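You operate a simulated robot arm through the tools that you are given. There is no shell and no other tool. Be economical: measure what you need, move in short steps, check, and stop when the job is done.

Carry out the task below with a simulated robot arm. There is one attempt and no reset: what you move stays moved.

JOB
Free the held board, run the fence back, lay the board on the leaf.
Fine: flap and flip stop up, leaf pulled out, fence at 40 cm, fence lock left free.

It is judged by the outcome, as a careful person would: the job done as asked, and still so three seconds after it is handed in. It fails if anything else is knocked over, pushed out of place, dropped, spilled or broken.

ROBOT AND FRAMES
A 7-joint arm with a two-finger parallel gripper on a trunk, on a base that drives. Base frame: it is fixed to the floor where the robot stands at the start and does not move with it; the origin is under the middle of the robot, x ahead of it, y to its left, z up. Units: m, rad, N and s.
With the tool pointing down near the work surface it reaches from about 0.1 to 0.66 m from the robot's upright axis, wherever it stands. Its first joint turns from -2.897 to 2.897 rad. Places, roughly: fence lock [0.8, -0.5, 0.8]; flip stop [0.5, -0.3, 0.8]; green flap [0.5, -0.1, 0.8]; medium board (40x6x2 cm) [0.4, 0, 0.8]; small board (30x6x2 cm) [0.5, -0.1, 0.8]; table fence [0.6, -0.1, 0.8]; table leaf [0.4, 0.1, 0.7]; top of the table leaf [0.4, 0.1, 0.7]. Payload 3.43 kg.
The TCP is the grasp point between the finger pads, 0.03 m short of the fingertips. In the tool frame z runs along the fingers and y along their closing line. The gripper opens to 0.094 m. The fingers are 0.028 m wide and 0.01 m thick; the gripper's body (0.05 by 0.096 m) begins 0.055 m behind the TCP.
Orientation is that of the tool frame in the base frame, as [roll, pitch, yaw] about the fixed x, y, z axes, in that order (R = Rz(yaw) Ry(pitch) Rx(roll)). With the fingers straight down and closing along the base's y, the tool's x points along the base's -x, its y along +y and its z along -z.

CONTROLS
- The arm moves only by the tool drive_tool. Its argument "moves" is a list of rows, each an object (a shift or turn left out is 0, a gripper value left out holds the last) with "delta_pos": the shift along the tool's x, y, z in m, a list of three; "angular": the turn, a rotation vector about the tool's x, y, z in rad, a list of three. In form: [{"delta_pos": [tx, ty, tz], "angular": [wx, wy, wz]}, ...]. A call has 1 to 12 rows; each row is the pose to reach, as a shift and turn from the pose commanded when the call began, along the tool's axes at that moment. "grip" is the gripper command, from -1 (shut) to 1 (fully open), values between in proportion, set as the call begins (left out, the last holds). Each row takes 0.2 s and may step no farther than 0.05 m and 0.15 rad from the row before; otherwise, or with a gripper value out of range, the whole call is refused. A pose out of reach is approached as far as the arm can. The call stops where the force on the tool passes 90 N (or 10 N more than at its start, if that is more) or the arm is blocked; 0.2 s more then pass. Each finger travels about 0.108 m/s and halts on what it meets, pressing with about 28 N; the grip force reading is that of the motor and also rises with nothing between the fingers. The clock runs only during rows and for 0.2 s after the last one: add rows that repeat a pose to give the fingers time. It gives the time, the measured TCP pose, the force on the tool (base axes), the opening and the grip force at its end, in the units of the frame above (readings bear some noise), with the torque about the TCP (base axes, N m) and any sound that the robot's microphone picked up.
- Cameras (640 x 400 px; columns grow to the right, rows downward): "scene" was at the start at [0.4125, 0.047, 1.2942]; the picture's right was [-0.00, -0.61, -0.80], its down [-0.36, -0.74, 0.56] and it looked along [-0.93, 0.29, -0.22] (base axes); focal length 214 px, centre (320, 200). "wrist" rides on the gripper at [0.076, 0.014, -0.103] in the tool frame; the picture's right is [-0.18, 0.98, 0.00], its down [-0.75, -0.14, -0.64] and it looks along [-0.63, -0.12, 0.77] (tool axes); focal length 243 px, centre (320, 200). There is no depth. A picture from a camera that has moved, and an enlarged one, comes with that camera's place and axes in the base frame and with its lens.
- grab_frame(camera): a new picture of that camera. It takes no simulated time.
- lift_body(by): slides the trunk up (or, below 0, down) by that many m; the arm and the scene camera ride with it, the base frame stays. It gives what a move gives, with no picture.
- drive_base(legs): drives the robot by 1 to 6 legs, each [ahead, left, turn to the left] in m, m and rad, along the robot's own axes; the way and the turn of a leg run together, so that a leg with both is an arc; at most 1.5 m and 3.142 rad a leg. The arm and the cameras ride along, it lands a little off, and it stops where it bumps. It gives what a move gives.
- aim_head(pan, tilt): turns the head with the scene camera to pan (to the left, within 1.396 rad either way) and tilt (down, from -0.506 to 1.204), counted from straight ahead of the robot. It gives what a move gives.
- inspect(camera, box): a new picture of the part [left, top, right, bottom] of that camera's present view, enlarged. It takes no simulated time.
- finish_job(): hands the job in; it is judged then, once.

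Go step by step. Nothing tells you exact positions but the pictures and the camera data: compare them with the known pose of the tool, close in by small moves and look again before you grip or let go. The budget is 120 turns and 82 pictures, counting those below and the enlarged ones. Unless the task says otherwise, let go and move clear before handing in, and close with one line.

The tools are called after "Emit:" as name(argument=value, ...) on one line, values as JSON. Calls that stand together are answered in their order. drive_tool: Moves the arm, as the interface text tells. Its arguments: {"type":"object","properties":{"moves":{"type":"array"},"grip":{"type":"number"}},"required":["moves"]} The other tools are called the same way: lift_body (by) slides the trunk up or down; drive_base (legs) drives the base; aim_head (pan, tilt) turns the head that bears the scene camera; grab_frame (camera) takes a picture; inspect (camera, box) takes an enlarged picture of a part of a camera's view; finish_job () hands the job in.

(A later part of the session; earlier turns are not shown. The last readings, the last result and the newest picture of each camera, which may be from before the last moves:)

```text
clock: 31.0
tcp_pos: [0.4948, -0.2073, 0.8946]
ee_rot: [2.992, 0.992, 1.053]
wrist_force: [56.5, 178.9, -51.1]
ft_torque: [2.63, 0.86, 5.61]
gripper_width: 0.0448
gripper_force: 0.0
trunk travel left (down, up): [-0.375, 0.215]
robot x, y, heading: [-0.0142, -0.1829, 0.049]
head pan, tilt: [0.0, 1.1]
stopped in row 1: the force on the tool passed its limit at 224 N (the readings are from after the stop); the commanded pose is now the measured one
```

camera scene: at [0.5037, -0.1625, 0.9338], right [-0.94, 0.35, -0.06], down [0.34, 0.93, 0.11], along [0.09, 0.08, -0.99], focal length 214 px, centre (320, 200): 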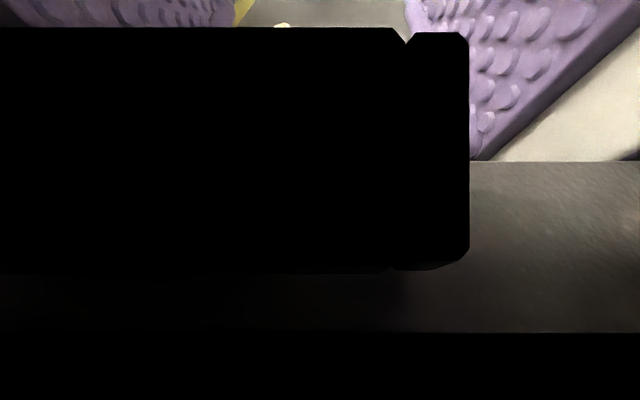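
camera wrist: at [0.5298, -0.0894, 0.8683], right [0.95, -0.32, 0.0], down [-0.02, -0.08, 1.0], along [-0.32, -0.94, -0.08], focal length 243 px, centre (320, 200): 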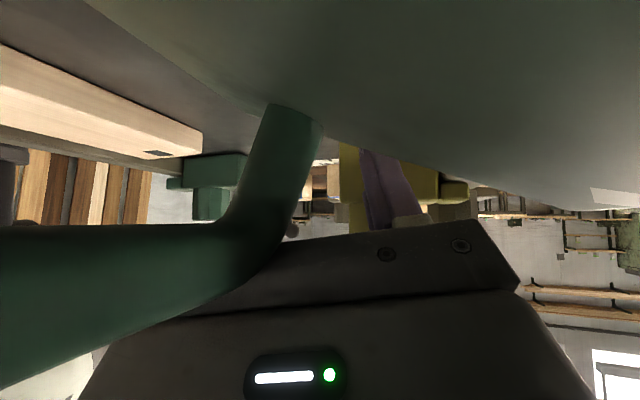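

It came up a little; the rear fingertip now presses the olive stop. I ease left, back and up.

Emit:
drive_tool(moves=[{"delta_pos": [-0.004, -0.007, -0.009]}, {"delta_pos": [-0.008, -0.014, -0.017]}])

Emit:
aim_head(pan=0.0, tilt=-0.3)

Emit:
grab_frame(camera="wrist")

```text
clock: 31.3
tcp_pos: [0.5021, -0.2093, 0.9013]
ee_rot: [2.98, 1.009, 1.009]
wrist_force: [25.2, 167.1, -5.2]
ft_torque: [0.74, -0.39, 3.48]
gripper_width: 0.0389
gripper_force: 0.1
trunk travel left (down, up): [-0.375, 0.215]
robot x, y, heading: [0.0044, -0.1962, -0.002]
head pan, tilt: [0.0, 1.1]
stopped in row 1: the force on the tool passed its limit at 214 N (the readings are from after the stop); the commanded pose is now the measured one
```

```text
clock: 32.8
tcp_pos: [0.532, -0.2096, 0.8807]
ee_rot: [2.98, 1.039, 0.978]
wrist_force: [1.9, -0.1, 0.0]
ft_torque: [-0.01, 0.04, -0.03]
gripper_width: 0.0565
gripper_force: 0.0
trunk travel left (down, up): [-0.375, 0.215]
robot x, y, heading: [0.0029, -0.1896, -0.003]
head pan, tilt: [0.0, -0.3]
```

```text
42 pictures are left
camera wrist: at [0.6002, -0.1017, 0.8657], right [0.83, -0.51, 0.24], down [-0.12, 0.26, 0.96], along [-0.55, -0.82, 0.15], focal length 243 px, centre (320, 200)
```

wrist: 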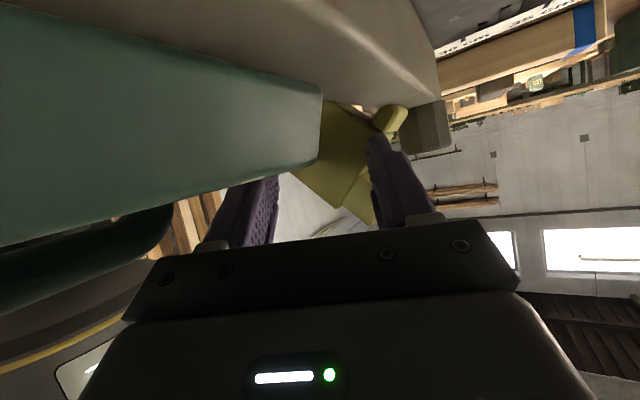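

The hand is free now with no force. I lift it out and to the right in short steps.

Emit:
drive_tool(moves=[{"delta_pos": [-0.013, 0.001, -0.0075]}, {"delta_pos": [-0.026, 0.0025, -0.015]}, {"delta_pos": [-0.046, 0.003, 0.0]}, {"delta_pos": [-0.0656, 0.0035, 0.0137]}, {"delta_pos": [-0.087, 0, 0.03]}, {"delta_pos": [-0.108, -0.004, 0.0456]}])

Emit:
grab_frame(camera="scene")

```text
clock: 33.4
tcp_pos: [0.5198, -0.2158, 0.8841]
ee_rot: [3.04, 1.04, 1.022]
wrist_force: [19.7, 53.4, -14.6]
ft_torque: [1.76, -0.04, 2.05]
gripper_width: 0.0526
gripper_force: 0.0
trunk travel left (down, up): [-0.375, 0.215]
robot x, y, heading: [-0.0049, -0.1872, -0.001]
head pan, tilt: [0.0, -0.3]
stopped in row 2: the force on the tool passed its limit at 131 N (the readings are from after the stop); the commanded pose is now the measured one
```

```text
41 pictures are left
camera scene: at [0.5062, -0.2313, 1.0242], right [-0.89, 0.44, -0.05], down [0.14, 0.18, -0.97], along [-0.42, -0.88, -0.22], focal length 214 px, centre (320, 200)
```

scene: 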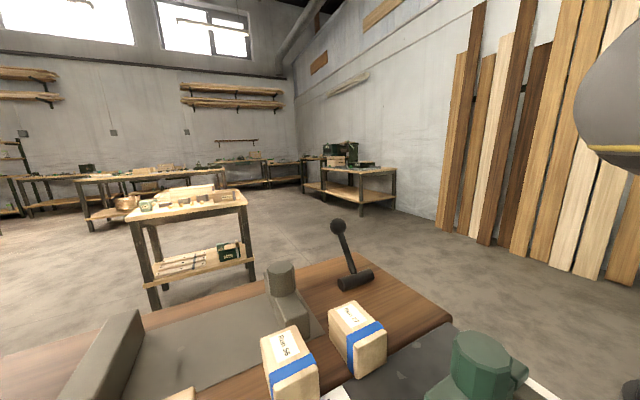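

Upward is blocked by the machine above the wrist, so I slide out toward the robot first, level, past the front of the olive stop.

Emit:
drive_tool(moves=[{"delta_pos": [-0.003, -0.016, 0.0035]}, {"delta_pos": [-0.006, -0.032, 0.007]}, {"delta_pos": [-0.009, -0.049, 0.0102]}, {"delta_pos": [-0.014, -0.075, 0.015]}])

```text
clock: 33.7
tcp_pos: [0.5177, -0.2167, 0.8827]
ee_rot: [3.035, 1.035, 1.013]
wrist_force: [14.1, 46.1, -13.1]
ft_torque: [1.51, 0.01, 1.66]
gripper_width: 0.0515
gripper_force: 0.0
trunk travel left (down, up): [-0.375, 0.215]
robot x, y, heading: [-0.0053, -0.1878, -0.007]
head pan, tilt: [0.0, -0.3]
stopped in row 1: the force on the tool passed its limit at 131 N (the readings are from after the stop); the commanded pose is now the measured one
```

The fingertips are around the olive stop, so I withdraw along the finger direction.

Emit:
drive_tool(moves=[{"delta_pos": [0, 0, -0.007]}, {"delta_pos": [0, 0, -0.014]}, {"delta_pos": [0, 0, -0.02]}])

Emit:
grab_frame(camera="wrist")

```text
clock: 34.5
tcp_pos: [0.5165, -0.2118, 0.8932]
ee_rot: [3.031, 1.048, 0.999]
wrist_force: [-0.2, 0.4, 0.4]
ft_torque: [0.01, 0.03, 0.02]
gripper_width: 0.0561
gripper_force: 0.0
trunk travel left (down, up): [-0.375, 0.215]
robot x, y, heading: [-0.0046, -0.188, -0.012]
head pan, tilt: [0.0, -0.3]
```

```text
40 pictures are left
camera wrist: at [0.587, -0.1055, 0.8779], right [0.82, -0.53, 0.21], down [-0.09, 0.25, 0.96], along [-0.56, -0.81, 0.16], focal length 243 px, centre (320, 200)
```

wrist: 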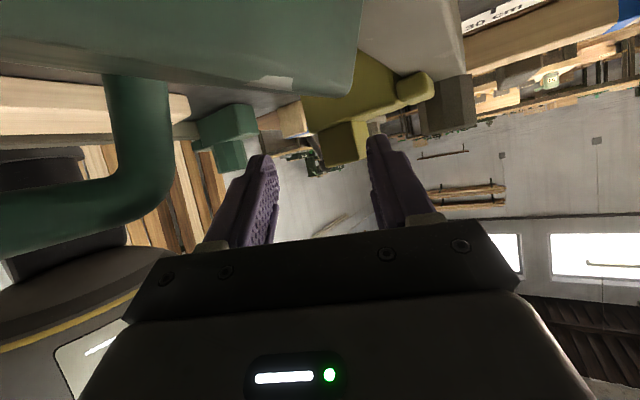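

Free again and nothing looks disturbed. I rotate the hand toward upright in small steps while moving back and up.

Emit:
drive_tool(moves=[{"delta_pos": [-0.009, -0.006, -0.007], "angular": [0.0, 0.12, 0]}, {"delta_pos": [-0.018, -0.012, -0.01], "angular": [0.0, 0.24, 0]}, {"delta_pos": [-0.027, -0.02, -0.01], "angular": [0.0, 0.36, 0]}])

```text
clock: 35.3
tcp_pos: [0.4995, -0.1869, 0.9235]
ee_rot: [3.061, 0.68, 1.064]
wrist_force: [0.8, 0.0, -0.5]
ft_torque: [-0.02, 0.05, -0.01]
gripper_width: 0.0565
gripper_force: 0.1
trunk travel left (down, up): [-0.375, 0.215]
robot x, y, heading: [-0.0038, -0.1857, -0.01]
head pan, tilt: [0.0, -0.3]
```

Emit:
drive_tool(moves=[{"delta_pos": [-0.015, 0, 0], "angular": [0.0, 0.12, 0]}, {"delta_pos": [-0.03, 0, 0], "angular": [0.0, 0.24, 0]}, {"delta_pos": [-0.045, 0, 0], "angular": [0.0, 0.36, 0]}, {"delta_pos": [-0.06, -0.005, 0], "angular": [0.0, 0.48, 0]}, {"delta_pos": [-0.077, -0.005, -0.003], "angular": [0.0, 0.6, 0]}, {"delta_pos": [-0.09, -0.005, -0.003], "angular": [0.0, 0.68, 0]}])

Emit:
grab_frame(camera="scene")

```text
clock: 36.3
tcp_pos: [0.4888, -0.1295, 0.9527]
ee_rot: [3.094, 0.286, 1.207]
wrist_force: [-8.0, -159.2, -21.2]
ft_torque: [9.91, 0.4, -7.17]
gripper_width: 0.0563
gripper_force: 0.1
trunk travel left (down, up): [-0.375, 0.215]
robot x, y, heading: [0.0347, -0.1555, 0.125]
head pan, tilt: [0.0, -0.3]
stopped in row 4: the force on the tool passed its limit at 207 N (the readings are from after the stop); the commanded pose is now the measured one
```

```text
39 pictures are left
camera scene: at [0.4497, -0.235, 1.0372], right [-0.94, 0.34, -0.05], down [0.31, 0.77, -0.55], along [-0.15, -0.53, -0.83], focal length 214 px, centre (320, 200)
```

scene: 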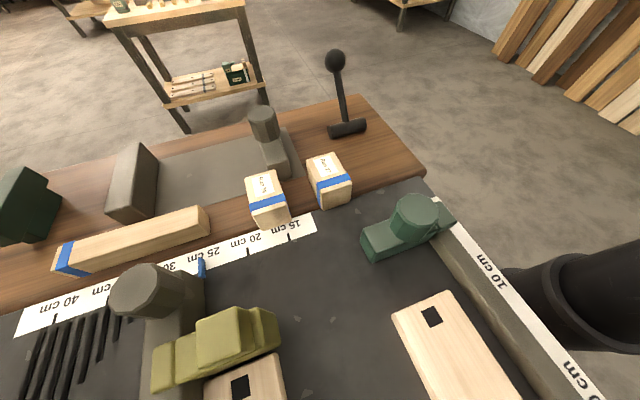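

The base swung by itself, so some arm link is catching on the machine. I look around with the head to find the contact.

Emit:
aim_head(pan=-1.35, tilt=0.3)

Emit:
grab_frame(camera="scene")

Emit:
aim_head(pan=1.35, tilt=0.5)

Emit:
grab_frame(camera="scene")

```text
clock: 37.8
tcp_pos: [0.4903, -0.129, 0.9495]
ee_rot: [3.092, 0.28, 1.204]
wrist_force: [-18.1, -177.1, 5.0]
ft_torque: [14.8, -1.71, -6.85]
gripper_width: 0.0565
gripper_force: 0.1
trunk travel left (down, up): [-0.375, 0.215]
robot x, y, heading: [0.0333, -0.1559, 0.129]
head pan, tilt: [-1.349, 0.3]
```

```text
38 pictures are left
camera scene: at [0.3857, -0.1397, 1.0722], right [-0.15, 0.34, 0.93], down [0.6, 0.78, -0.19], along [-0.78, 0.53, -0.33], focal length 214 px, centre (320, 200)
```

scene: 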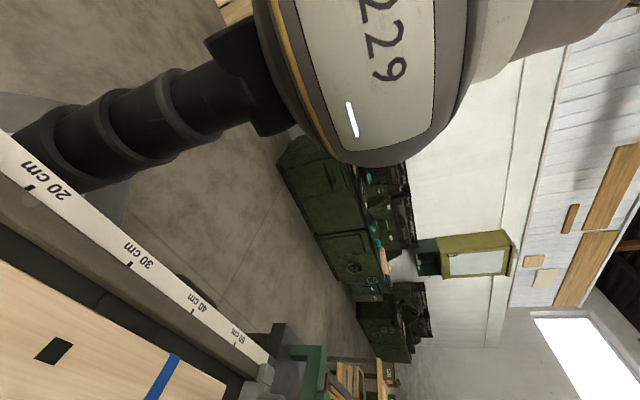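

```text
clock: 40.2
tcp_pos: [0.4902, -0.1289, 0.9494]
ee_rot: [3.092, 0.28, 1.207]
wrist_force: [20.1, -117.3, 6.4]
ft_torque: [10.14, 1.21, -8.3]
gripper_width: 0.0561
gripper_force: 0.1
trunk travel left (down, up): [-0.375, 0.215]
robot x, y, heading: [0.0366, -0.1612, 0.124]
head pan, tilt: [1.349, 0.499]
```

```text
37 pictures are left
camera scene: at [0.5606, -0.1851, 1.0756], right [-0.26, -0.19, -0.95], down [-0.13, 0.98, -0.16], along [0.96, 0.08, -0.28], focal length 214 px, centre (320, 200)
```

scene: 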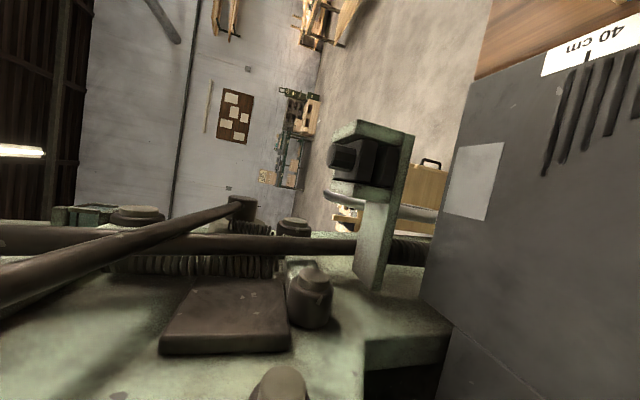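

The hand touches the machine's side at its left. The pose is close to the free pose I came in by, so I try small steps toward the robot and up.

Emit:
drive_tool(moves=[{"delta_pos": [-0.006, -0.009, -0.009]}, {"delta_pos": [-0.0123, -0.0177, -0.018]}])

```text
clock: 40.8
tcp_pos: [0.4786, -0.1305, 0.9531]
ee_rot: [3.12, 0.292, 1.212]
wrist_force: [50.1, -90.2, -18.9]
ft_torque: [4.73, 4.97, -10.99]
gripper_width: 0.0566
gripper_force: 0.0
trunk travel left (down, up): [-0.375, 0.215]
robot x, y, heading: [0.0341, -0.1597, 0.128]
head pan, tilt: [1.349, 0.499]
```

The contact points to the hand's left side being hooked behind something, so I move right and slightly forward.

Emit:
drive_tool(moves=[{"delta_pos": [-0.011, 0.008, 0.0035]}, {"delta_pos": [-0.022, 0.016, 0.007]}, {"delta_pos": [-0.0325, 0.023, 0.0105]}])

```text
clock: 41.8
tcp_pos: [0.4841, -0.1294, 0.9533]
ee_rot: [3.122, 0.29, 1.263]
wrist_force: [55.6, -233.1, 4.8]
ft_torque: [18.96, 3.93, -17.82]
gripper_width: 0.0565
gripper_force: 0.0
trunk travel left (down, up): [-0.375, 0.215]
robot x, y, heading: [0.0366, -0.159, 0.154]
head pan, tilt: [1.349, 0.499]
stopped in row 3: the arm was blocked; the commanded pose is now the measured one
```

The evidence fits the arm being caught beside a bar that runs along x above. Backing straight out along -x should be the free way, as the fingers are now above everything.

Emit:
drive_base(legs=[[-0.15, 0.023, 0]])

```text
clock: 42.5
tcp_pos: [0.4067, -0.1164, 0.944]
ee_rot: [-3.064, 0.272, 1.357]
wrist_force: [-3.1, 0.0, -2.9]
ft_torque: [-0.08, -0.21, 0.12]
gripper_width: 0.0565
gripper_force: 0.1
trunk travel left (down, up): [-0.375, 0.215]
robot x, y, heading: [0.0547, -0.1031, 0.18]
head pan, tilt: [1.349, 0.499]
stopped in leg 1: the force on the tool passed its limit at 297 N (the readings are from after the stop); the commanded pose is now the measured one
```

Free again at (0.41, -0.12, 0.94). I check the view.

Emit:
aim_head(pan=0.0, tilt=0.2)

Emit:
grab_frame(camera="scene")

```text
clock: 44.0
tcp_pos: [0.4363, -0.1683, 0.9153]
ee_rot: [-3.017, 0.242, 1.315]
wrist_force: [-0.4, -0.1, 0.7]
ft_torque: [-0.02, -0.04, 0.02]
gripper_width: 0.0561
gripper_force: 0.0
trunk travel left (down, up): [-0.375, 0.215]
robot x, y, heading: [0.0472, -0.1107, 0.179]
head pan, tilt: [0.0, 0.201]
```

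```text
36 pictures are left
camera scene: at [0.4236, -0.2455, 0.9713], right [-0.95, 0.28, 0.12], down [0.28, 0.96, -0.04], along [-0.13, -0.01, -0.99], focal length 214 px, centre (320, 200)
```

scene: 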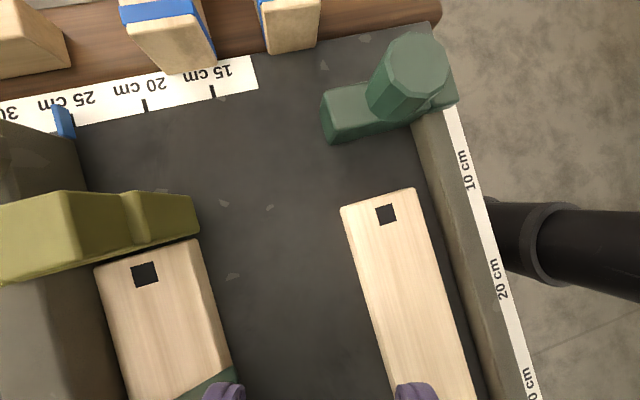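

Everything still looks in place. I raise the hand, then bring the base back, right and straight.

Emit:
drive_tool(moves=[{"delta_pos": [-0.01, 0, -0.038]}, {"delta_pos": [-0.019, 0, -0.077]}])

Emit:
drive_base(legs=[[-0.09, 0, 0], [0, -0.23, 0], [0, 0, -0.179]])

```text
clock: 44.3
tcp_pos: [0.3903, -0.2297, 0.8853]
ee_rot: [-2.823, 0.241, 1.316]
wrist_force: [-0.5, 2.9, 0.7]
ft_torque: [-0.19, -0.08, 0.06]
gripper_width: 0.0565
gripper_force: 0.0
trunk travel left (down, up): [-0.375, 0.215]
robot x, y, heading: [0.0474, -0.1031, 0.187]
head pan, tilt: [0.0, 0.201]
stopped in row 1: the arm was blocked; the commanded pose is now the measured one
```

```text
clock: 45.0
tcp_pos: [0.4428, -0.2838, 0.8535]
ee_rot: [-2.781, 0.188, 1.333]
wrist_force: [-0.4, 0.3, 0.0]
ft_torque: [-0.01, -0.08, -0.01]
gripper_width: 0.0563
gripper_force: 0.1
trunk travel left (down, up): [-0.375, 0.215]
robot x, y, heading: [0.0306, -0.1067, 0.189]
head pan, tilt: [0.0, 0.201]
stopped in leg 1: the robot was blocked; the commanded pose is now the measured one
```

The arm still seems caught further up. I look back at the arm itself to find where.

Emit:
aim_head(pan=-1.39, tilt=-0.2)

Emit:
grab_frame(camera="scene")

Emit:
aim_head(pan=-1.39, tilt=0.9)

Emit:
grab_frame(camera="scene")

```text
clock: 46.6
tcp_pos: [0.4433, -0.2833, 0.8543]
ee_rot: [-2.784, 0.19, 1.329]
wrist_force: [-2.6, -6.0, 0.6]
ft_torque: [0.03, 0.0, -0.23]
gripper_width: 0.0565
gripper_force: 0.1
trunk travel left (down, up): [-0.375, 0.215]
robot x, y, heading: [0.037, -0.1094, 0.186]
head pan, tilt: [-1.389, -0.201]
```

```text
35 pictures are left
camera scene: at [0.3868, -0.3689, 1.0111], right [0.21, 0.14, 0.97], down [0.04, 0.99, -0.15], along [-0.98, 0.07, 0.21], focal length 214 px, centre (320, 200)
```

scene: 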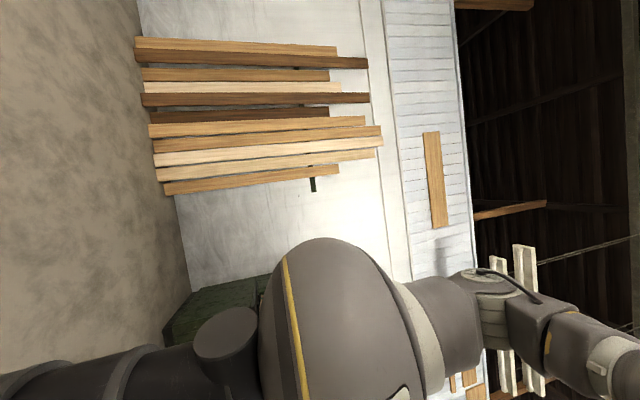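

```text
clock: 47.9
tcp_pos: [0.4425, -0.2826, 0.8542]
ee_rot: [-2.785, 0.191, 1.329]
wrist_force: [-0.2, -4.8, -0.9]
ft_torque: [0.0, 0.03, -0.28]
gripper_width: 0.0565
gripper_force: 0.1
trunk travel left (down, up): [-0.375, 0.215]
robot x, y, heading: [0.0356, -0.1055, 0.184]
head pan, tilt: [-1.389, 0.901]
```

```text
34 pictures are left
camera scene: at [0.4168, -0.278, 0.9913], right [0.21, 0.14, 0.97], down [0.89, 0.38, -0.25], along [-0.41, 0.91, -0.04], focal length 214 px, centre (320, 200)
```

scene: 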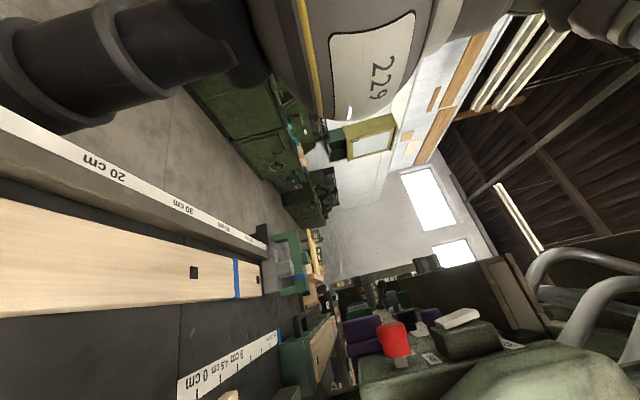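

I see silver tubes protruding from the machine near the forearm. I test whether the trunk can rise freely.

Emit:
lift_body(by=0.04)

```text
clock: 48.7
tcp_pos: [0.4423, -0.282, 0.8945]
ee_rot: [-2.784, 0.19, 1.331]
wrist_force: [0.4, -0.2, -0.6]
ft_torque: [0.0, 0.03, -0.05]
gripper_width: 0.0563
gripper_force: 0.1
trunk travel left (down, up): [-0.415, 0.175]
robot x, y, heading: [0.0328, -0.1082, 0.19]
head pan, tilt: [-1.389, 0.901]
```

It rises freely, so I lift more.

Emit:
lift_body(by=0.15)

```text
clock: 50.5
tcp_pos: [0.4427, -0.2817, 1.0448]
ee_rot: [-2.783, 0.192, 1.332]
wrist_force: [0.2, -0.2, 0.4]
ft_torque: [-0.03, 0.02, -0.01]
gripper_width: 0.0563
gripper_force: 0.1
trunk travel left (down, up): [-0.565, 0.025]
robot x, y, heading: [0.0355, -0.1083, 0.19]
head pan, tilt: [-1.389, 0.901]
```

Clear. Now I straighten the base and shift it right.

Emit:
drive_base(legs=[[-0.06, -0.2, 0], [0, 0, -0.19]])

```text
clock: 52.8
tcp_pos: [0.3783, -0.5592, 1.0444]
ee_rot: [-2.784, 0.195, 1.136]
wrist_force: [0.3, -0.1, -0.8]
ft_torque: [-0.01, 0.01, -0.02]
gripper_width: 0.0562
gripper_force: 0.0
trunk travel left (down, up): [-0.565, 0.025]
robot x, y, heading: [0.0136, -0.3114, -0.004]
head pan, tilt: [-1.389, 0.901]
```

The arm is free and the base straight at y -0.31. I bring the hand over, turned so that it leans to the right with fingers closing along x.

Emit:
drive_tool(moves=[{"delta_pos": [0.0435, -0.0099, -0.0055], "angular": [-0.045, 0.0995, -0.0925]}, {"delta_pos": [0.087, -0.0198, -0.011], "angular": [-0.09, 0.199, -0.185]}, {"delta_pos": [0.1305, -0.0298, -0.0165], "angular": [-0.135, 0.2985, -0.2775]}, {"delta_pos": [0.174, -0.0397, -0.022], "angular": [-0.18, 0.398, -0.37]}, {"delta_pos": [0.2175, -0.0496, -0.0275], "angular": [-0.225, 0.4975, -0.4625]}, {"delta_pos": [0.261, -0.0595, -0.033], "angular": [-0.27, 0.597, -0.555]}])

Emit:
grab_frame(camera="wrist")

```text
clock: 54.2
tcp_pos: [0.4513, -0.2993, 1.0452]
ee_rot: [3.137, -0.504, 1.578]
wrist_force: [-0.3, 0.1, 0.3]
ft_torque: [-0.02, -0.01, -0.04]
gripper_width: 0.0565
gripper_force: 0.1
trunk travel left (down, up): [-0.565, 0.025]
robot x, y, heading: [0.0098, -0.31, -0.006]
head pan, tilt: [-1.389, 0.901]
```

```text
33 pictures are left
camera wrist: at [0.4644, -0.2821, 1.1704], right [0.98, -0.16, -0.09], down [-0.14, -0.97, 0.2], along [-0.11, -0.18, -0.98], focal length 243 px, centre (320, 200)
```

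wrist: 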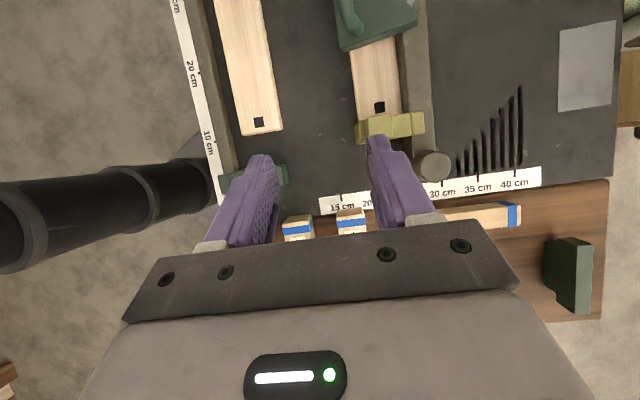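

Emit:
drive_tool(moves=[{"delta_pos": [0.018, 0.009, 0.036]}, {"delta_pos": [0.036, 0.018, 0.072]}, {"delta_pos": [0.054, 0.027, 0.108]}, {"delta_pos": [0.071, 0.036, 0.144]}, {"delta_pos": [0.089, 0.044, 0.18]}])

Emit:
grab_frame(camera="wrist")

```text
clock: 55.4
tcp_pos: [0.4926, -0.134, 0.9315]
ee_rot: [3.138, -0.503, 1.575]
wrist_force: [0.6, 0.2, -0.5]
ft_torque: [-0.01, 0.02, -0.02]
gripper_width: 0.056
gripper_force: 0.1
trunk travel left (down, up): [-0.565, 0.025]
robot x, y, heading: [0.012, -0.3089, -0.01]
head pan, tilt: [-1.389, 0.901]
```

```text
32 pictures are left
camera wrist: at [0.5048, -0.1166, 1.0557], right [0.98, -0.16, -0.09], down [-0.14, -0.97, 0.2], along [-0.12, -0.18, -0.98], focal length 243 px, centre (320, 200)
```

wrist: 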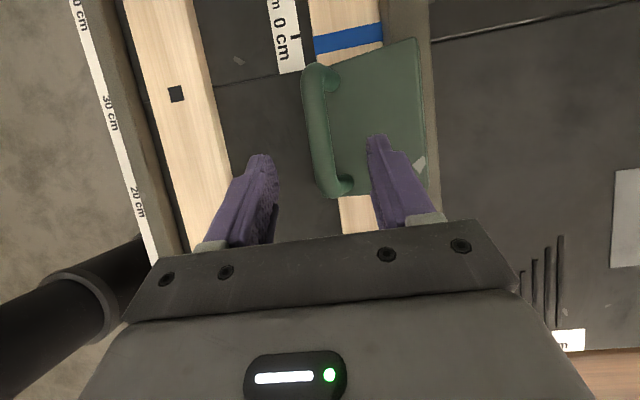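

The handle is well seen between the fingers at (0.491, -0.10, 0.865). I narrow the fingers and go down onto it, then close.

Emit:
drive_tool(moves=[{"delta_pos": [-0.003, -0.001, 0.019]}, {"delta_pos": [-0.006, -0.001, 0.038]}, {"delta_pos": [-0.009, -0.001, 0.056]}], grip=-0.1)

Emit:
drive_tool(moves=[{"delta_pos": [0, 0, 0]}, {"delta_pos": [0, 0, 0]}], grip=-1)

Emit:
grab_frame(camera="wrist")

```text
clock: 56.2
tcp_pos: [0.4922, -0.1184, 0.8824]
ee_rot: [3.13, -0.508, 1.577]
wrist_force: [-3.2, -10.2, 43.6]
ft_torque: [-0.22, -1.22, -0.31]
gripper_width: 0.0414
gripper_force: 0.0
trunk travel left (down, up): [-0.565, 0.025]
robot x, y, heading: [0.0089, -0.3139, -0.004]
head pan, tilt: [-1.389, 0.901]
```

```text
clock: 56.8
tcp_pos: [0.492, -0.1187, 0.8789]
ee_rot: [3.138, -0.504, 1.577]
wrist_force: [4.5, -10.3, 26.9]
ft_torque: [-0.45, -0.12, 0.03]
gripper_width: 0.0201
gripper_force: 44.9
trunk travel left (down, up): [-0.565, 0.025]
robot x, y, heading: [0.0131, -0.3118, -0.011]
head pan, tilt: [-1.389, 0.901]
```

```text
31 pictures are left
camera wrist: at [0.5044, -0.1004, 1.0041], right [0.98, -0.16, -0.09], down [-0.14, -0.97, 0.2], along [-0.11, -0.18, -0.98], focal length 243 px, centre (320, 200)
```

wrist: 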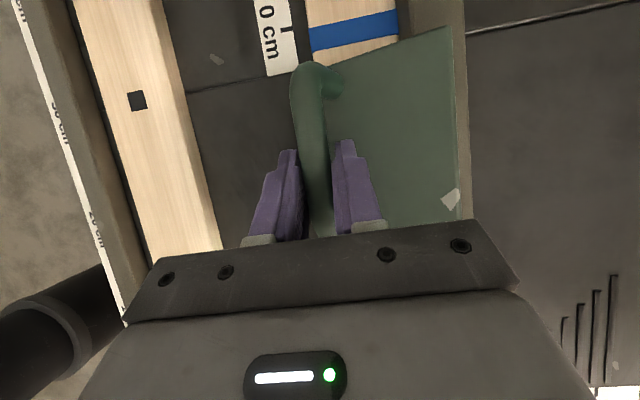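

The handle is gripped. I start the arc about the hinge near (0.568, 0.86).

Emit:
drive_tool(moves=[{"delta_pos": [0.0047, 0.0015, -0.0085]}, {"delta_pos": [0.0094, 0.0043, -0.017]}, {"delta_pos": [0.0137, 0.0085, -0.0245]}, {"delta_pos": [0.0179, 0.0134, -0.0324]}, {"delta_pos": [0.0249, 0.0268, -0.0452]}])

Emit:
grab_frame(camera="wrist")

```text
clock: 58.0
tcp_pos: [0.5171, -0.1145, 0.9283]
ee_rot: [-3.138, -0.504, 1.575]
wrist_force: [2.2, -6.9, -10.7]
ft_torque: [0.17, -0.13, -0.24]
gripper_width: 0.0155
gripper_force: 45.0
trunk travel left (down, up): [-0.565, 0.025]
robot x, y, heading: [0.0139, -0.3113, -0.004]
head pan, tilt: [-1.389, 0.901]
```

```text
30 pictures are left
camera wrist: at [0.5309, -0.0973, 1.0545], right [0.98, -0.16, -0.09], down [-0.14, -0.97, 0.2], along [-0.12, -0.18, -0.98], focal length 243 px, centre (320, 200)
```

wrist: 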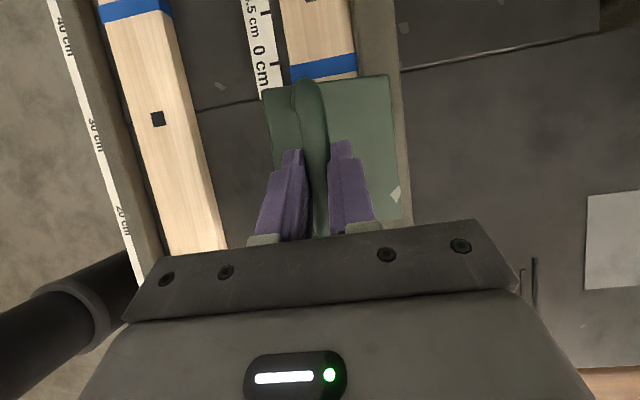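

The flap is rising. I continue the arc.

Emit:
drive_tool(moves=[{"delta_pos": [0.0035, 0.0168, -0.0065]}, {"delta_pos": [0.0055, 0.03, -0.0105]}, {"delta_pos": [0.006, 0.0435, -0.0115]}, {"delta_pos": [0.0055, 0.0555, -0.0105]}, {"delta_pos": [0.004, 0.069, -0.0075]}])

Emit:
grab_frame(camera="wrist")

```text
clock: 59.2
tcp_pos: [0.5846, -0.1144, 0.9406]
ee_rot: [3.137, -0.502, 1.576]
wrist_force: [-0.5, 7.7, 2.1]
ft_torque: [-0.49, 0.18, 1.42]
gripper_width: 0.0159
gripper_force: 45.1
out of reach, approached as far as the arm can: row 5
trunk travel left (down, up): [-0.565, 0.025]
robot x, y, heading: [0.0089, -0.3115, -0.005]
head pan, tilt: [-1.389, 0.901]
```

```text
29 pictures are left
camera wrist: at [0.5972, -0.0967, 1.0666], right [0.98, -0.16, -0.09], down [-0.14, -0.97, 0.2], along [-0.11, -0.18, -0.98], focal length 243 px, centre (320, 200)
```

wrist: 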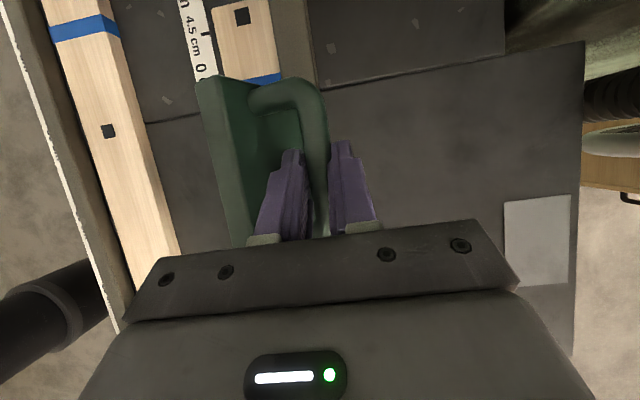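

The flap is past most of its swing but the arm is at its reach. I nudge the base forward a little while holding.

Emit:
drive_base(legs=[[0.025, 0, 0]])

```text
clock: 60.0
tcp_pos: [0.6102, -0.1158, 0.9378]
ee_rot: [-3.137, -0.501, 1.571]
wrist_force: [-20.5, 4.8, -31.1]
ft_torque: [0.03, 0.47, 1.17]
gripper_width: 0.0158
gripper_force: 45.0
trunk travel left (down, up): [-0.565, 0.025]
robot x, y, heading: [0.0381, -0.3122, -0.012]
head pan, tilt: [-1.389, 0.901]
```

Emit:
lift_body(by=-0.015)

Emit:
drive_tool(moves=[{"delta_pos": [0, 0.007, 0]}, {"delta_pos": [-0.002, 0.015, 0.004]}])

Emit:
grab_frame(camera="wrist")

```text
clock: 60.7
tcp_pos: [0.6168, -0.1164, 0.9288]
ee_rot: [3.129, -0.505, 1.574]
wrist_force: [39.0, 7.3, 30.1]
ft_torque: [0.29, -1.02, 0.79]
gripper_width: 0.016
gripper_force: 45.1
trunk travel left (down, up): [-0.55, 0.04]
robot x, y, heading: [0.0372, -0.312, -0.003]
head pan, tilt: [-1.389, 0.901]
```

```text
clock: 61.3
tcp_pos: [0.6158, -0.1165, 0.9285]
ee_rot: [3.135, -0.502, 1.577]
wrist_force: [28.8, 11.1, 23.6]
ft_torque: [0.44, -0.75, 0.94]
gripper_width: 0.0157
gripper_force: 44.9
out of reach, approached as far as the arm can: row 1, 2
trunk travel left (down, up): [-0.55, 0.04]
robot x, y, heading: [0.0357, -0.3131, -0.011]
head pan, tilt: [-1.389, 0.901]
```

```text
28 pictures are left
camera wrist: at [0.6278, -0.0982, 1.0556], right [0.98, -0.16, -0.08], down [-0.14, -0.97, 0.2], along [-0.11, -0.18, -0.98], focal length 243 px, centre (320, 200)
```

wrist: 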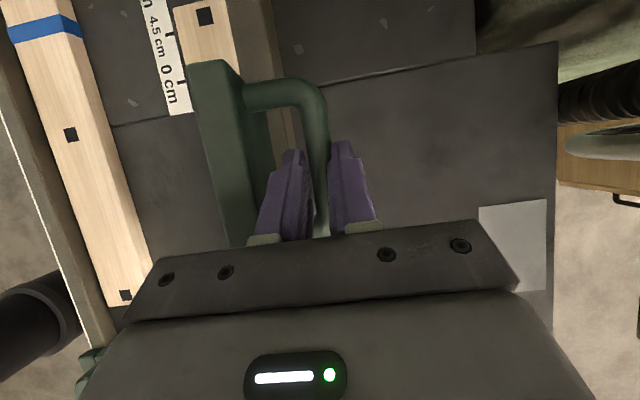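

The plate is about vertical. I lower the trunk a bit more to swing it further back.

Emit:
lift_body(by=-0.02)

Emit:
drive_tool(moves=[{"delta_pos": [0, 0.008, 0]}, {"delta_pos": [0, 0.015, 0]}])

```text
clock: 61.9
tcp_pos: [0.6173, -0.1183, 0.9183]
ee_rot: [3.118, -0.507, 1.584]
wrist_force: [24.2, 1.6, 72.7]
ft_torque: [0.08, -0.5, 1.38]
gripper_width: 0.0161
gripper_force: 45.0
trunk travel left (down, up): [-0.53, 0.06]
robot x, y, heading: [0.033, -0.3113, -0.003]
head pan, tilt: [-1.389, 0.901]
```

```text
clock: 62.5
tcp_pos: [0.6177, -0.1168, 0.9185]
ee_rot: [3.126, -0.505, 1.579]
wrist_force: [15.2, 4.4, 57.3]
ft_torque: [0.61, -0.18, 1.54]
gripper_width: 0.0159
gripper_force: 44.9
out of reach, approached as far as the arm can: row 1, 2
trunk travel left (down, up): [-0.53, 0.06]
robot x, y, heading: [0.0366, -0.3072, -0.011]
head pan, tilt: [-1.389, 0.901]
```

The flap resists further, likely at its end stop. I open a little and see whether it stays.

Emit:
drive_tool(moves=[{"delta_pos": [0, 0, 0]}, {"delta_pos": [0, 0, 0]}], grip=-0.2)

Emit:
grab_frame(camera="wrist")

```text
clock: 63.1
tcp_pos: [0.6139, -0.117, 0.9084]
ee_rot: [-3.137, -0.5, 1.571]
wrist_force: [1.5, 10.7, 0.2]
ft_torque: [-0.08, -0.02, -0.21]
gripper_width: 0.0365
gripper_force: 0.1
trunk travel left (down, up): [-0.53, 0.06]
robot x, y, heading: [0.0362, -0.3089, -0.006]
head pan, tilt: [-1.389, 0.901]
```

```text
27 pictures are left
camera wrist: at [0.6267, -0.0985, 1.0347], right [0.98, -0.16, -0.09], down [-0.14, -0.97, 0.2], along [-0.12, -0.19, -0.97], focal length 243 px, centre (320, 200)
```

wrist: 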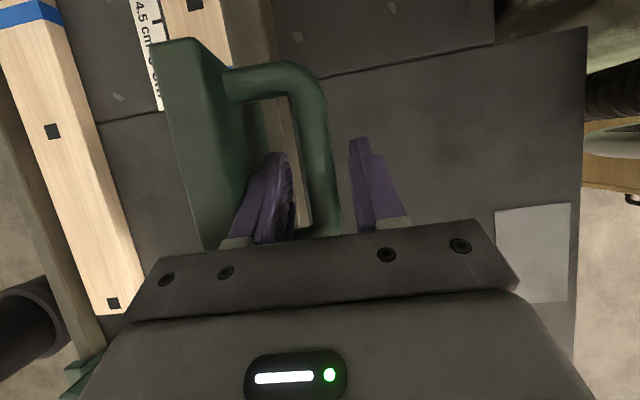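

Emit:
drive_tool(moves=[{"delta_pos": [0, -0.006, 0]}, {"delta_pos": [0, -0.012, 0]}, {"delta_pos": [0, -0.012, 0]}])

Emit:
grab_frame(camera="wrist")

```text
clock: 63.9
tcp_pos: [0.6051, -0.1166, 0.9127]
ee_rot: [3.139, -0.502, 1.573]
wrist_force: [6.2, 8.6, 11.6]
ft_torque: [-0.18, 0.3, -0.21]
gripper_width: 0.0346
gripper_force: 0.1
trunk travel left (down, up): [-0.53, 0.06]
robot x, y, heading: [0.0368, -0.3132, -0.004]
head pan, tilt: [-1.389, 0.901]
```

```text
26 pictures are left
camera wrist: at [0.6179, -0.0993, 1.0373], right [0.98, -0.16, -0.09], down [-0.14, -0.97, 0.2], along [-0.12, -0.18, -0.98], focal length 243 px, centre (320, 200)
```

wrist: 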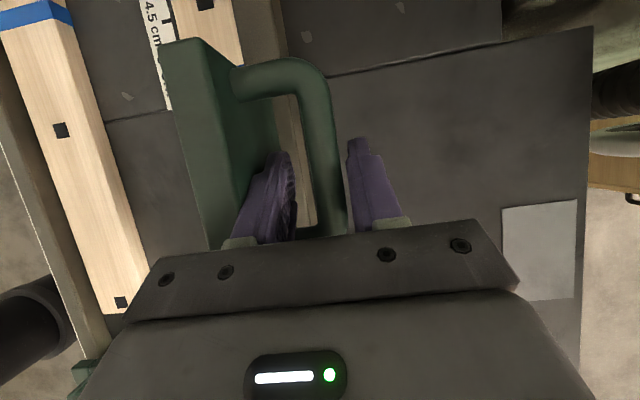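

The flap stays up by itself. I withdraw along the fingers.

Emit:
drive_tool(moves=[{"delta_pos": [0, 0.004, -0.02]}, {"delta_pos": [0, 0.004, -0.05]}, {"delta_pos": [-0.02, 0.0, -0.09]}, {"delta_pos": [-0.05, -0.02, -0.12]}])

Emit:
aim_head(pan=0, tilt=0.3)

Emit:
grab_frame(camera="scene")

```text
clock: 64.9
tcp_pos: [0.5819, -0.2234, 0.9936]
ee_rot: [3.141, -0.503, 1.573]
wrist_force: [0.0, -0.7, 0.3]
ft_torque: [0.04, -0.01, 0.0]
gripper_width: 0.0376
gripper_force: 0.0
trunk travel left (down, up): [-0.53, 0.06]
robot x, y, heading: [0.0393, -0.3104, -0.007]
head pan, tilt: [-1.389, 0.901]
```

```text
clock: 66.5
tcp_pos: [0.5838, -0.2214, 0.9919]
ee_rot: [-3.14, -0.5, 1.572]
wrist_force: [0.7, -0.5, 1.2]
ft_torque: [-0.02, 0.01, 0.0]
gripper_width: 0.0377
gripper_force: 0.0
trunk travel left (down, up): [-0.53, 0.06]
robot x, y, heading: [0.0364, -0.3103, -0.006]
head pan, tilt: [0.0, 0.3]
```

```text
25 pictures are left
camera scene: at [0.5868, -0.309, 0.9832], right [-1.0, 0.0, 0.0], down [0.0, 0.7, 0.72], along [0.0, 0.72, -0.7], focal length 214 px, centre (320, 200)
```

scene: 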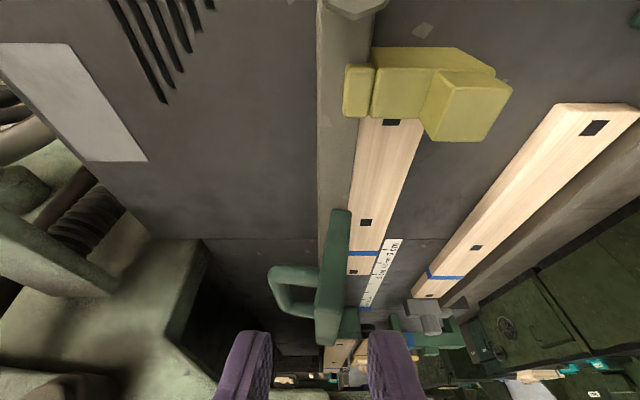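

The flap is up and leaning slightly back, and the olive stop's tab is near (0.513, -0.263, 0.875). I turn the hand upright with fingers closing along y in front of it.

Emit:
drive_tool(moves=[{"delta_pos": [-0.0036, -0.0095, -0.0008], "angular": [0.0327, -0.0327, -0.128]}, {"delta_pos": [-0.0072, -0.019, -0.0016], "angular": [0.0653, -0.0653, -0.256]}, {"delta_pos": [-0.0108, -0.0285, -0.0024], "angular": [0.098, -0.098, -0.384]}, {"delta_pos": [-0.0144, -0.038, -0.0032], "angular": [0.1307, -0.1307, -0.512]}, {"delta_pos": [-0.018, -0.0475, -0.004], "angular": [0.1633, -0.1633, -0.64]}, {"delta_pos": [-0.0216, -0.057, -0.0048], "angular": [0.196, -0.196, -0.768]}, {"delta_pos": [-0.0252, -0.0665, -0.0056], "angular": [0.2287, -0.2287, -0.896]}, {"delta_pos": [-0.0288, -0.076, -0.0064], "angular": [0.2613, -0.2613, -1.024]}, {"delta_pos": [-0.0324, -0.0855, -0.0072], "angular": [0.294, -0.294, -1.152]}, {"delta_pos": [-0.036, -0.095, -0.008], "angular": [0.3267, -0.3267, -1.28]}, {"delta_pos": [-0.0396, -0.1045, -0.0088], "angular": [0.3593, -0.3593, -1.408]}, {"delta_pos": [-0.043, -0.114, -0.0096], "angular": [0.392, -0.392, -1.535]}], grip=0.4)

Emit:
grab_frame(camera="wrist")

```text
clock: 69.1
tcp_pos: [0.4696, -0.2624, 0.9792]
ee_rot: [3.139, 0.001, -3.139]
wrist_force: [0.2, -0.5, -0.8]
ft_torque: [0.0, 0.0, -0.04]
gripper_width: 0.0655
gripper_force: 0.0
trunk travel left (down, up): [-0.53, 0.06]
robot x, y, heading: [0.0366, -0.3094, -0.006]
head pan, tilt: [0.0, 0.3]
```

```text
24 pictures are left
camera wrist: at [0.3923, -0.248, 1.0804], right [0.18, 0.98, 0.0], down [0.75, -0.14, 0.64], along [0.63, -0.11, -0.77], focal length 243 px, centre (320, 200)
```

wrist: 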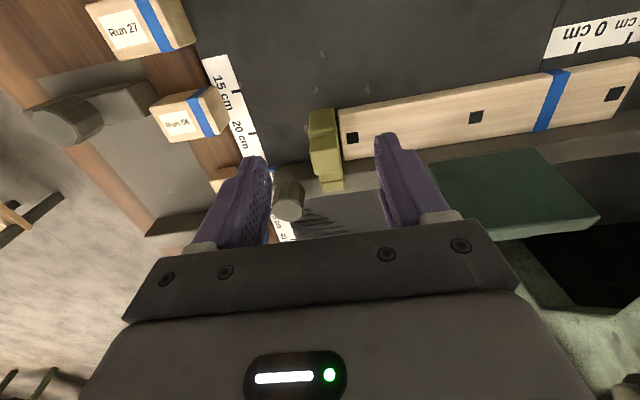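

The stop tab is centred at y -0.262. I move over it and down to grip.

Emit:
drive_tool(moves=[{"delta_pos": [-0.021, 0, 0.02]}, {"delta_pos": [-0.042, 0, 0.045]}, {"delta_pos": [-0.042, 0, 0.075]}, {"delta_pos": [-0.042, 0, 0.103]}])

Emit:
grab_frame(camera="wrist")

```text
clock: 70.1
tcp_pos: [0.5133, -0.2622, 0.8781]
ee_rot: [3.139, 0.001, -3.139]
wrist_force: [-0.5, 0.2, -0.1]
ft_torque: [-0.01, -0.03, -0.01]
gripper_width: 0.0658
gripper_force: 0.0
trunk travel left (down, up): [-0.53, 0.06]
robot x, y, heading: [0.0378, -0.3133, -0.007]
head pan, tilt: [0.0, 0.3]
```

```text
23 pictures are left
camera wrist: at [0.4361, -0.2476, 0.979], right [0.18, 0.98, 0.0], down [0.75, -0.14, 0.64], along [0.63, -0.12, -0.77], focal length 243 px, centre (320, 200)
```

wrist: 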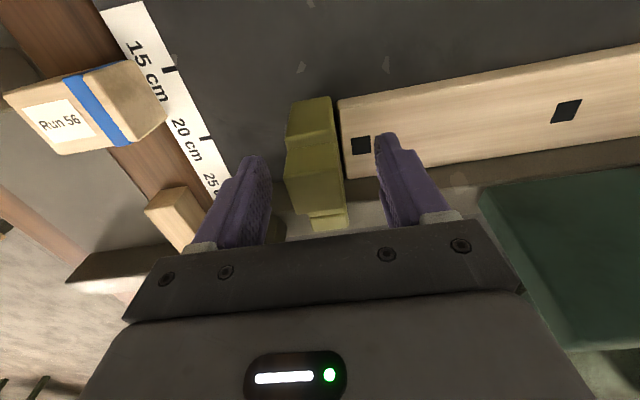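

Emit:
drive_tool(moves=[{"delta_pos": [0, 0, 0]}, {"delta_pos": [0, 0, 0]}, {"delta_pos": [0, 0, 0]}], grip=-1)

```text
clock: 70.9
tcp_pos: [0.5118, -0.2632, 0.8775]
ee_rot: [3.139, -0.002, -3.139]
wrist_force: [-1.5, -12.2, -3.2]
ft_torque: [-0.21, 0.12, -0.03]
gripper_width: 0.0294
gripper_force: 45.1
trunk travel left (down, up): [-0.53, 0.06]
robot x, y, heading: [0.0373, -0.3112, -0.008]
head pan, tilt: [0.0, 0.3]
```

Gripped. I swing it up about the fence-top hinge.

Emit:
drive_tool(moves=[{"delta_pos": [-0.0012, 0, -0.007]}, {"delta_pos": [-0.0039, 0, -0.0141]}, {"delta_pos": [-0.0075, 0, -0.021]}, {"delta_pos": [-0.0114, 0, -0.0268]}, {"delta_pos": [-0.022, 0, -0.0372]}])

Emit:
grab_frame(camera="wrist")

```text
clock: 72.1
tcp_pos: [0.533, -0.2629, 0.9141]
ee_rot: [3.139, -0.005, -3.139]
wrist_force: [-13.4, -23.7, -17.6]
ft_torque: [-0.42, 1.23, 0.05]
gripper_width: 0.0292
gripper_force: 44.1
trunk travel left (down, up): [-0.53, 0.06]
robot x, y, heading: [0.0373, -0.3093, -0.002]
head pan, tilt: [0.0, 0.3]
```

```text
22 pictures are left
camera wrist: at [0.4554, -0.2496, 1.0156], right [0.18, 0.98, 0.0], down [0.76, -0.14, 0.64], along [0.63, -0.12, -0.77], focal length 243 px, centre (320, 200)
```

wrist: 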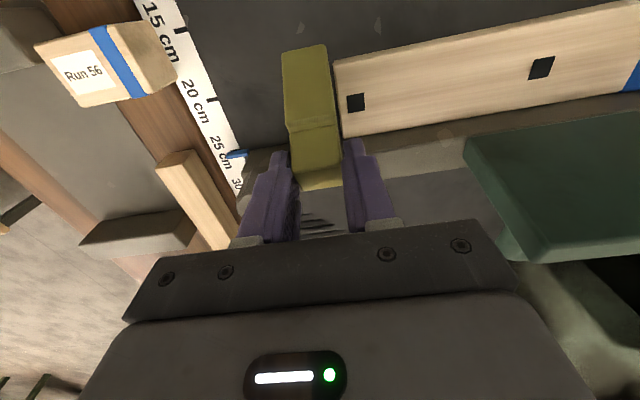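

It is rotating up. I continue.

Emit:
drive_tool(moves=[{"delta_pos": [-0.0065, 0, -0.004]}, {"delta_pos": [-0.0128, 0, -0.0073]}, {"delta_pos": [-0.02, 0, -0.0095]}, {"delta_pos": [-0.0271, 0, -0.011]}, {"delta_pos": [-0.035, 0, -0.011]}, {"delta_pos": [-0.0419, 0, -0.0105]}, {"delta_pos": [-0.05, 0, -0.009]}])

Emit:
grab_frame(camera="wrist")

```text
clock: 73.7
tcp_pos: [0.5842, -0.2599, 0.9229]
ee_rot: [3.14, 0.001, -3.141]
wrist_force: [1.1, 0.1, 0.4]
ft_torque: [0.01, -0.03, 0.0]
gripper_width: 0.0001
gripper_force: 32.9
trunk travel left (down, up): [-0.53, 0.06]
robot x, y, heading: [0.038, -0.3102, -0.007]
head pan, tilt: [0.0, 0.3]
```

```text
21 pictures are left
camera wrist: at [0.5061, -0.2458, 1.0246], right [0.18, 0.98, 0.0], down [0.75, -0.14, 0.64], along [0.63, -0.12, -0.77], focal length 243 px, centre (320, 200)
```

wrist: 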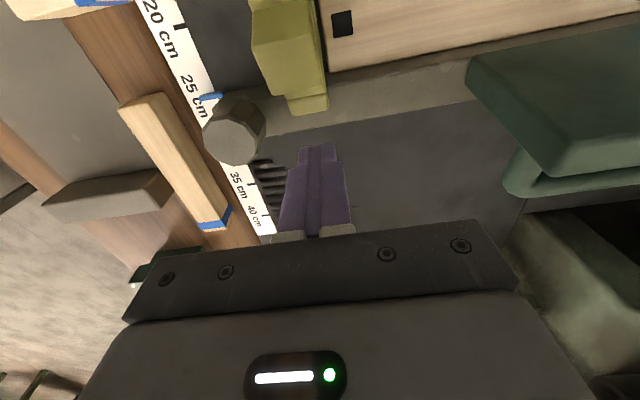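

The grip slipped off and the stop fell back. I regrip a bit deeper and follow a tighter, lower arc.

Emit:
drive_tool(moves=[{"delta_pos": [0.02, 0, -0.03]}, {"delta_pos": [0.05, 0, -0.03]}, {"delta_pos": [0.069, -0.002, -0.03]}])

Emit:
drive_tool(moves=[{"delta_pos": [0, 0, 0]}, {"delta_pos": [0, 0, 0.0]}, {"delta_pos": [0, 0, 0.04]}, {"delta_pos": [0, 0, 0.085]}], grip=0.4)

Emit:
grab_frame(camera="wrist")

```text
clock: 74.5
tcp_pos: [0.5141, -0.263, 0.9523]
ee_rot: [3.14, -0.001, -3.14]
wrist_force: [-0.2, 0.8, 0.0]
ft_torque: [-0.01, -0.02, 0.01]
gripper_width: 0.0
gripper_force: 32.7
trunk travel left (down, up): [-0.53, 0.06]
robot x, y, heading: [0.0324, -0.3095, -0.007]
head pan, tilt: [0.0, 0.3]
```

```text
clock: 75.5
tcp_pos: [0.5161, -0.2652, 0.8677]
ee_rot: [3.141, 0.0, -3.14]
wrist_force: [0.3, -0.7, -0.7]
ft_torque: [0.0, 0.03, -0.02]
gripper_width: 0.0659
gripper_force: 0.1
trunk travel left (down, up): [-0.53, 0.06]
robot x, y, heading: [0.0365, -0.3143, -0.005]
head pan, tilt: [0.0, 0.3]
```

```text
20 pictures are left
camera wrist: at [0.438, -0.2511, 0.9695], right [0.18, 0.98, 0.0], down [0.75, -0.14, 0.64], along [0.63, -0.12, -0.77], focal length 243 px, centre (320, 200)
```

wrist: 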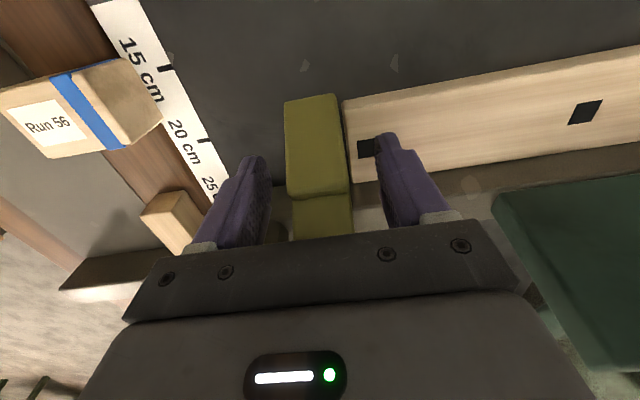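

The stop looks different from before, so I look closely.

Emit:
inspect(camera="wrist", box=[220, 70, 420, 240])

Emit:
drive_tool(moves=[{"delta_pos": [0, 0, -0.05]}, {"delta_pos": [0.03, 0, -0.085]}, {"delta_pos": [0.07, 0, -0.085]}])

Emit:
aim_head(pan=0, tilt=-0.2)

Emit:
inspect(camera="scene", box=[160, 100, 480, 300])

```text
2.35 times, centred on (320, 155) of wrist
camera zoom: at [0.438, -0.2511, 0.9695], right [0.18, 0.98, 0.0], down [0.75, -0.14, 0.64], along [0.63, -0.12, -0.77], focal length 571 px, centre (320, 306)
```

zoom: 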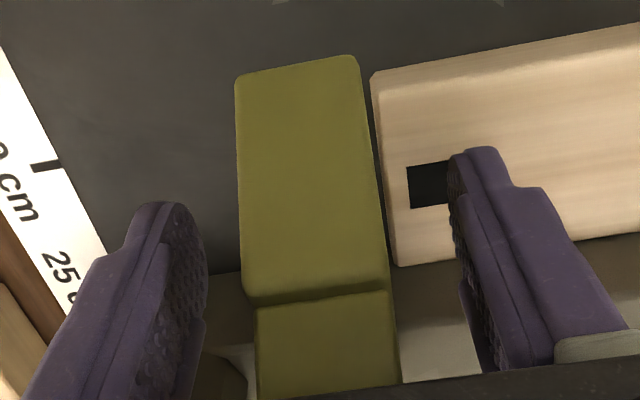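

```text
clock: 76.3
tcp_pos: [0.4456, -0.2658, 0.9535]
ee_rot: [3.139, 0.002, -3.139]
wrist_force: [-0.5, -0.2, -0.4]
ft_torque: [-0.05, -0.02, -0.03]
gripper_width: 0.0658
gripper_force: 0.0
trunk travel left (down, up): [-0.53, 0.06]
robot x, y, heading: [0.037, -0.3092, -0.003]
head pan, tilt: [0.0, 0.3]
```

```text
clock: 77.2
tcp_pos: [0.4445, -0.2662, 0.9523]
ee_rot: [3.139, 0.002, -3.14]
wrist_force: [-0.1, -0.1, 0.4]
ft_torque: [0.0, 0.0, -0.02]
gripper_width: 0.0658
gripper_force: 0.1
trunk travel left (down, up): [-0.53, 0.06]
robot x, y, heading: [0.035, -0.3117, -0.009]
head pan, tilt: [0.0, -0.201]
```

```text
2.00 times, centred on (320, 200) of scene
camera zoom: at [0.5761, -0.2644, 0.998], right [0.0, -1.0, 0.0], down [-0.98, 0.0, -0.2], along [0.2, 0.0, -0.98], focal length 429 px, centre (320, 200)
```

zoom: 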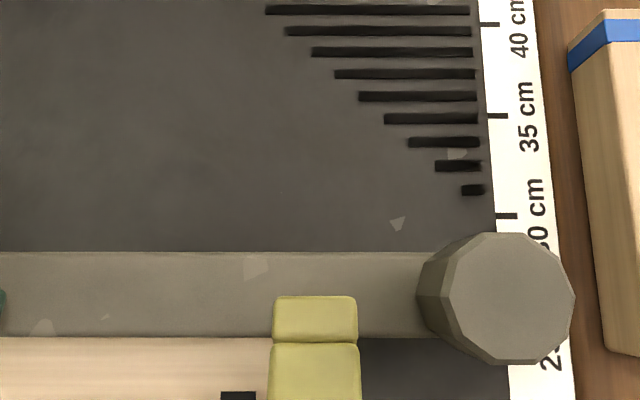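

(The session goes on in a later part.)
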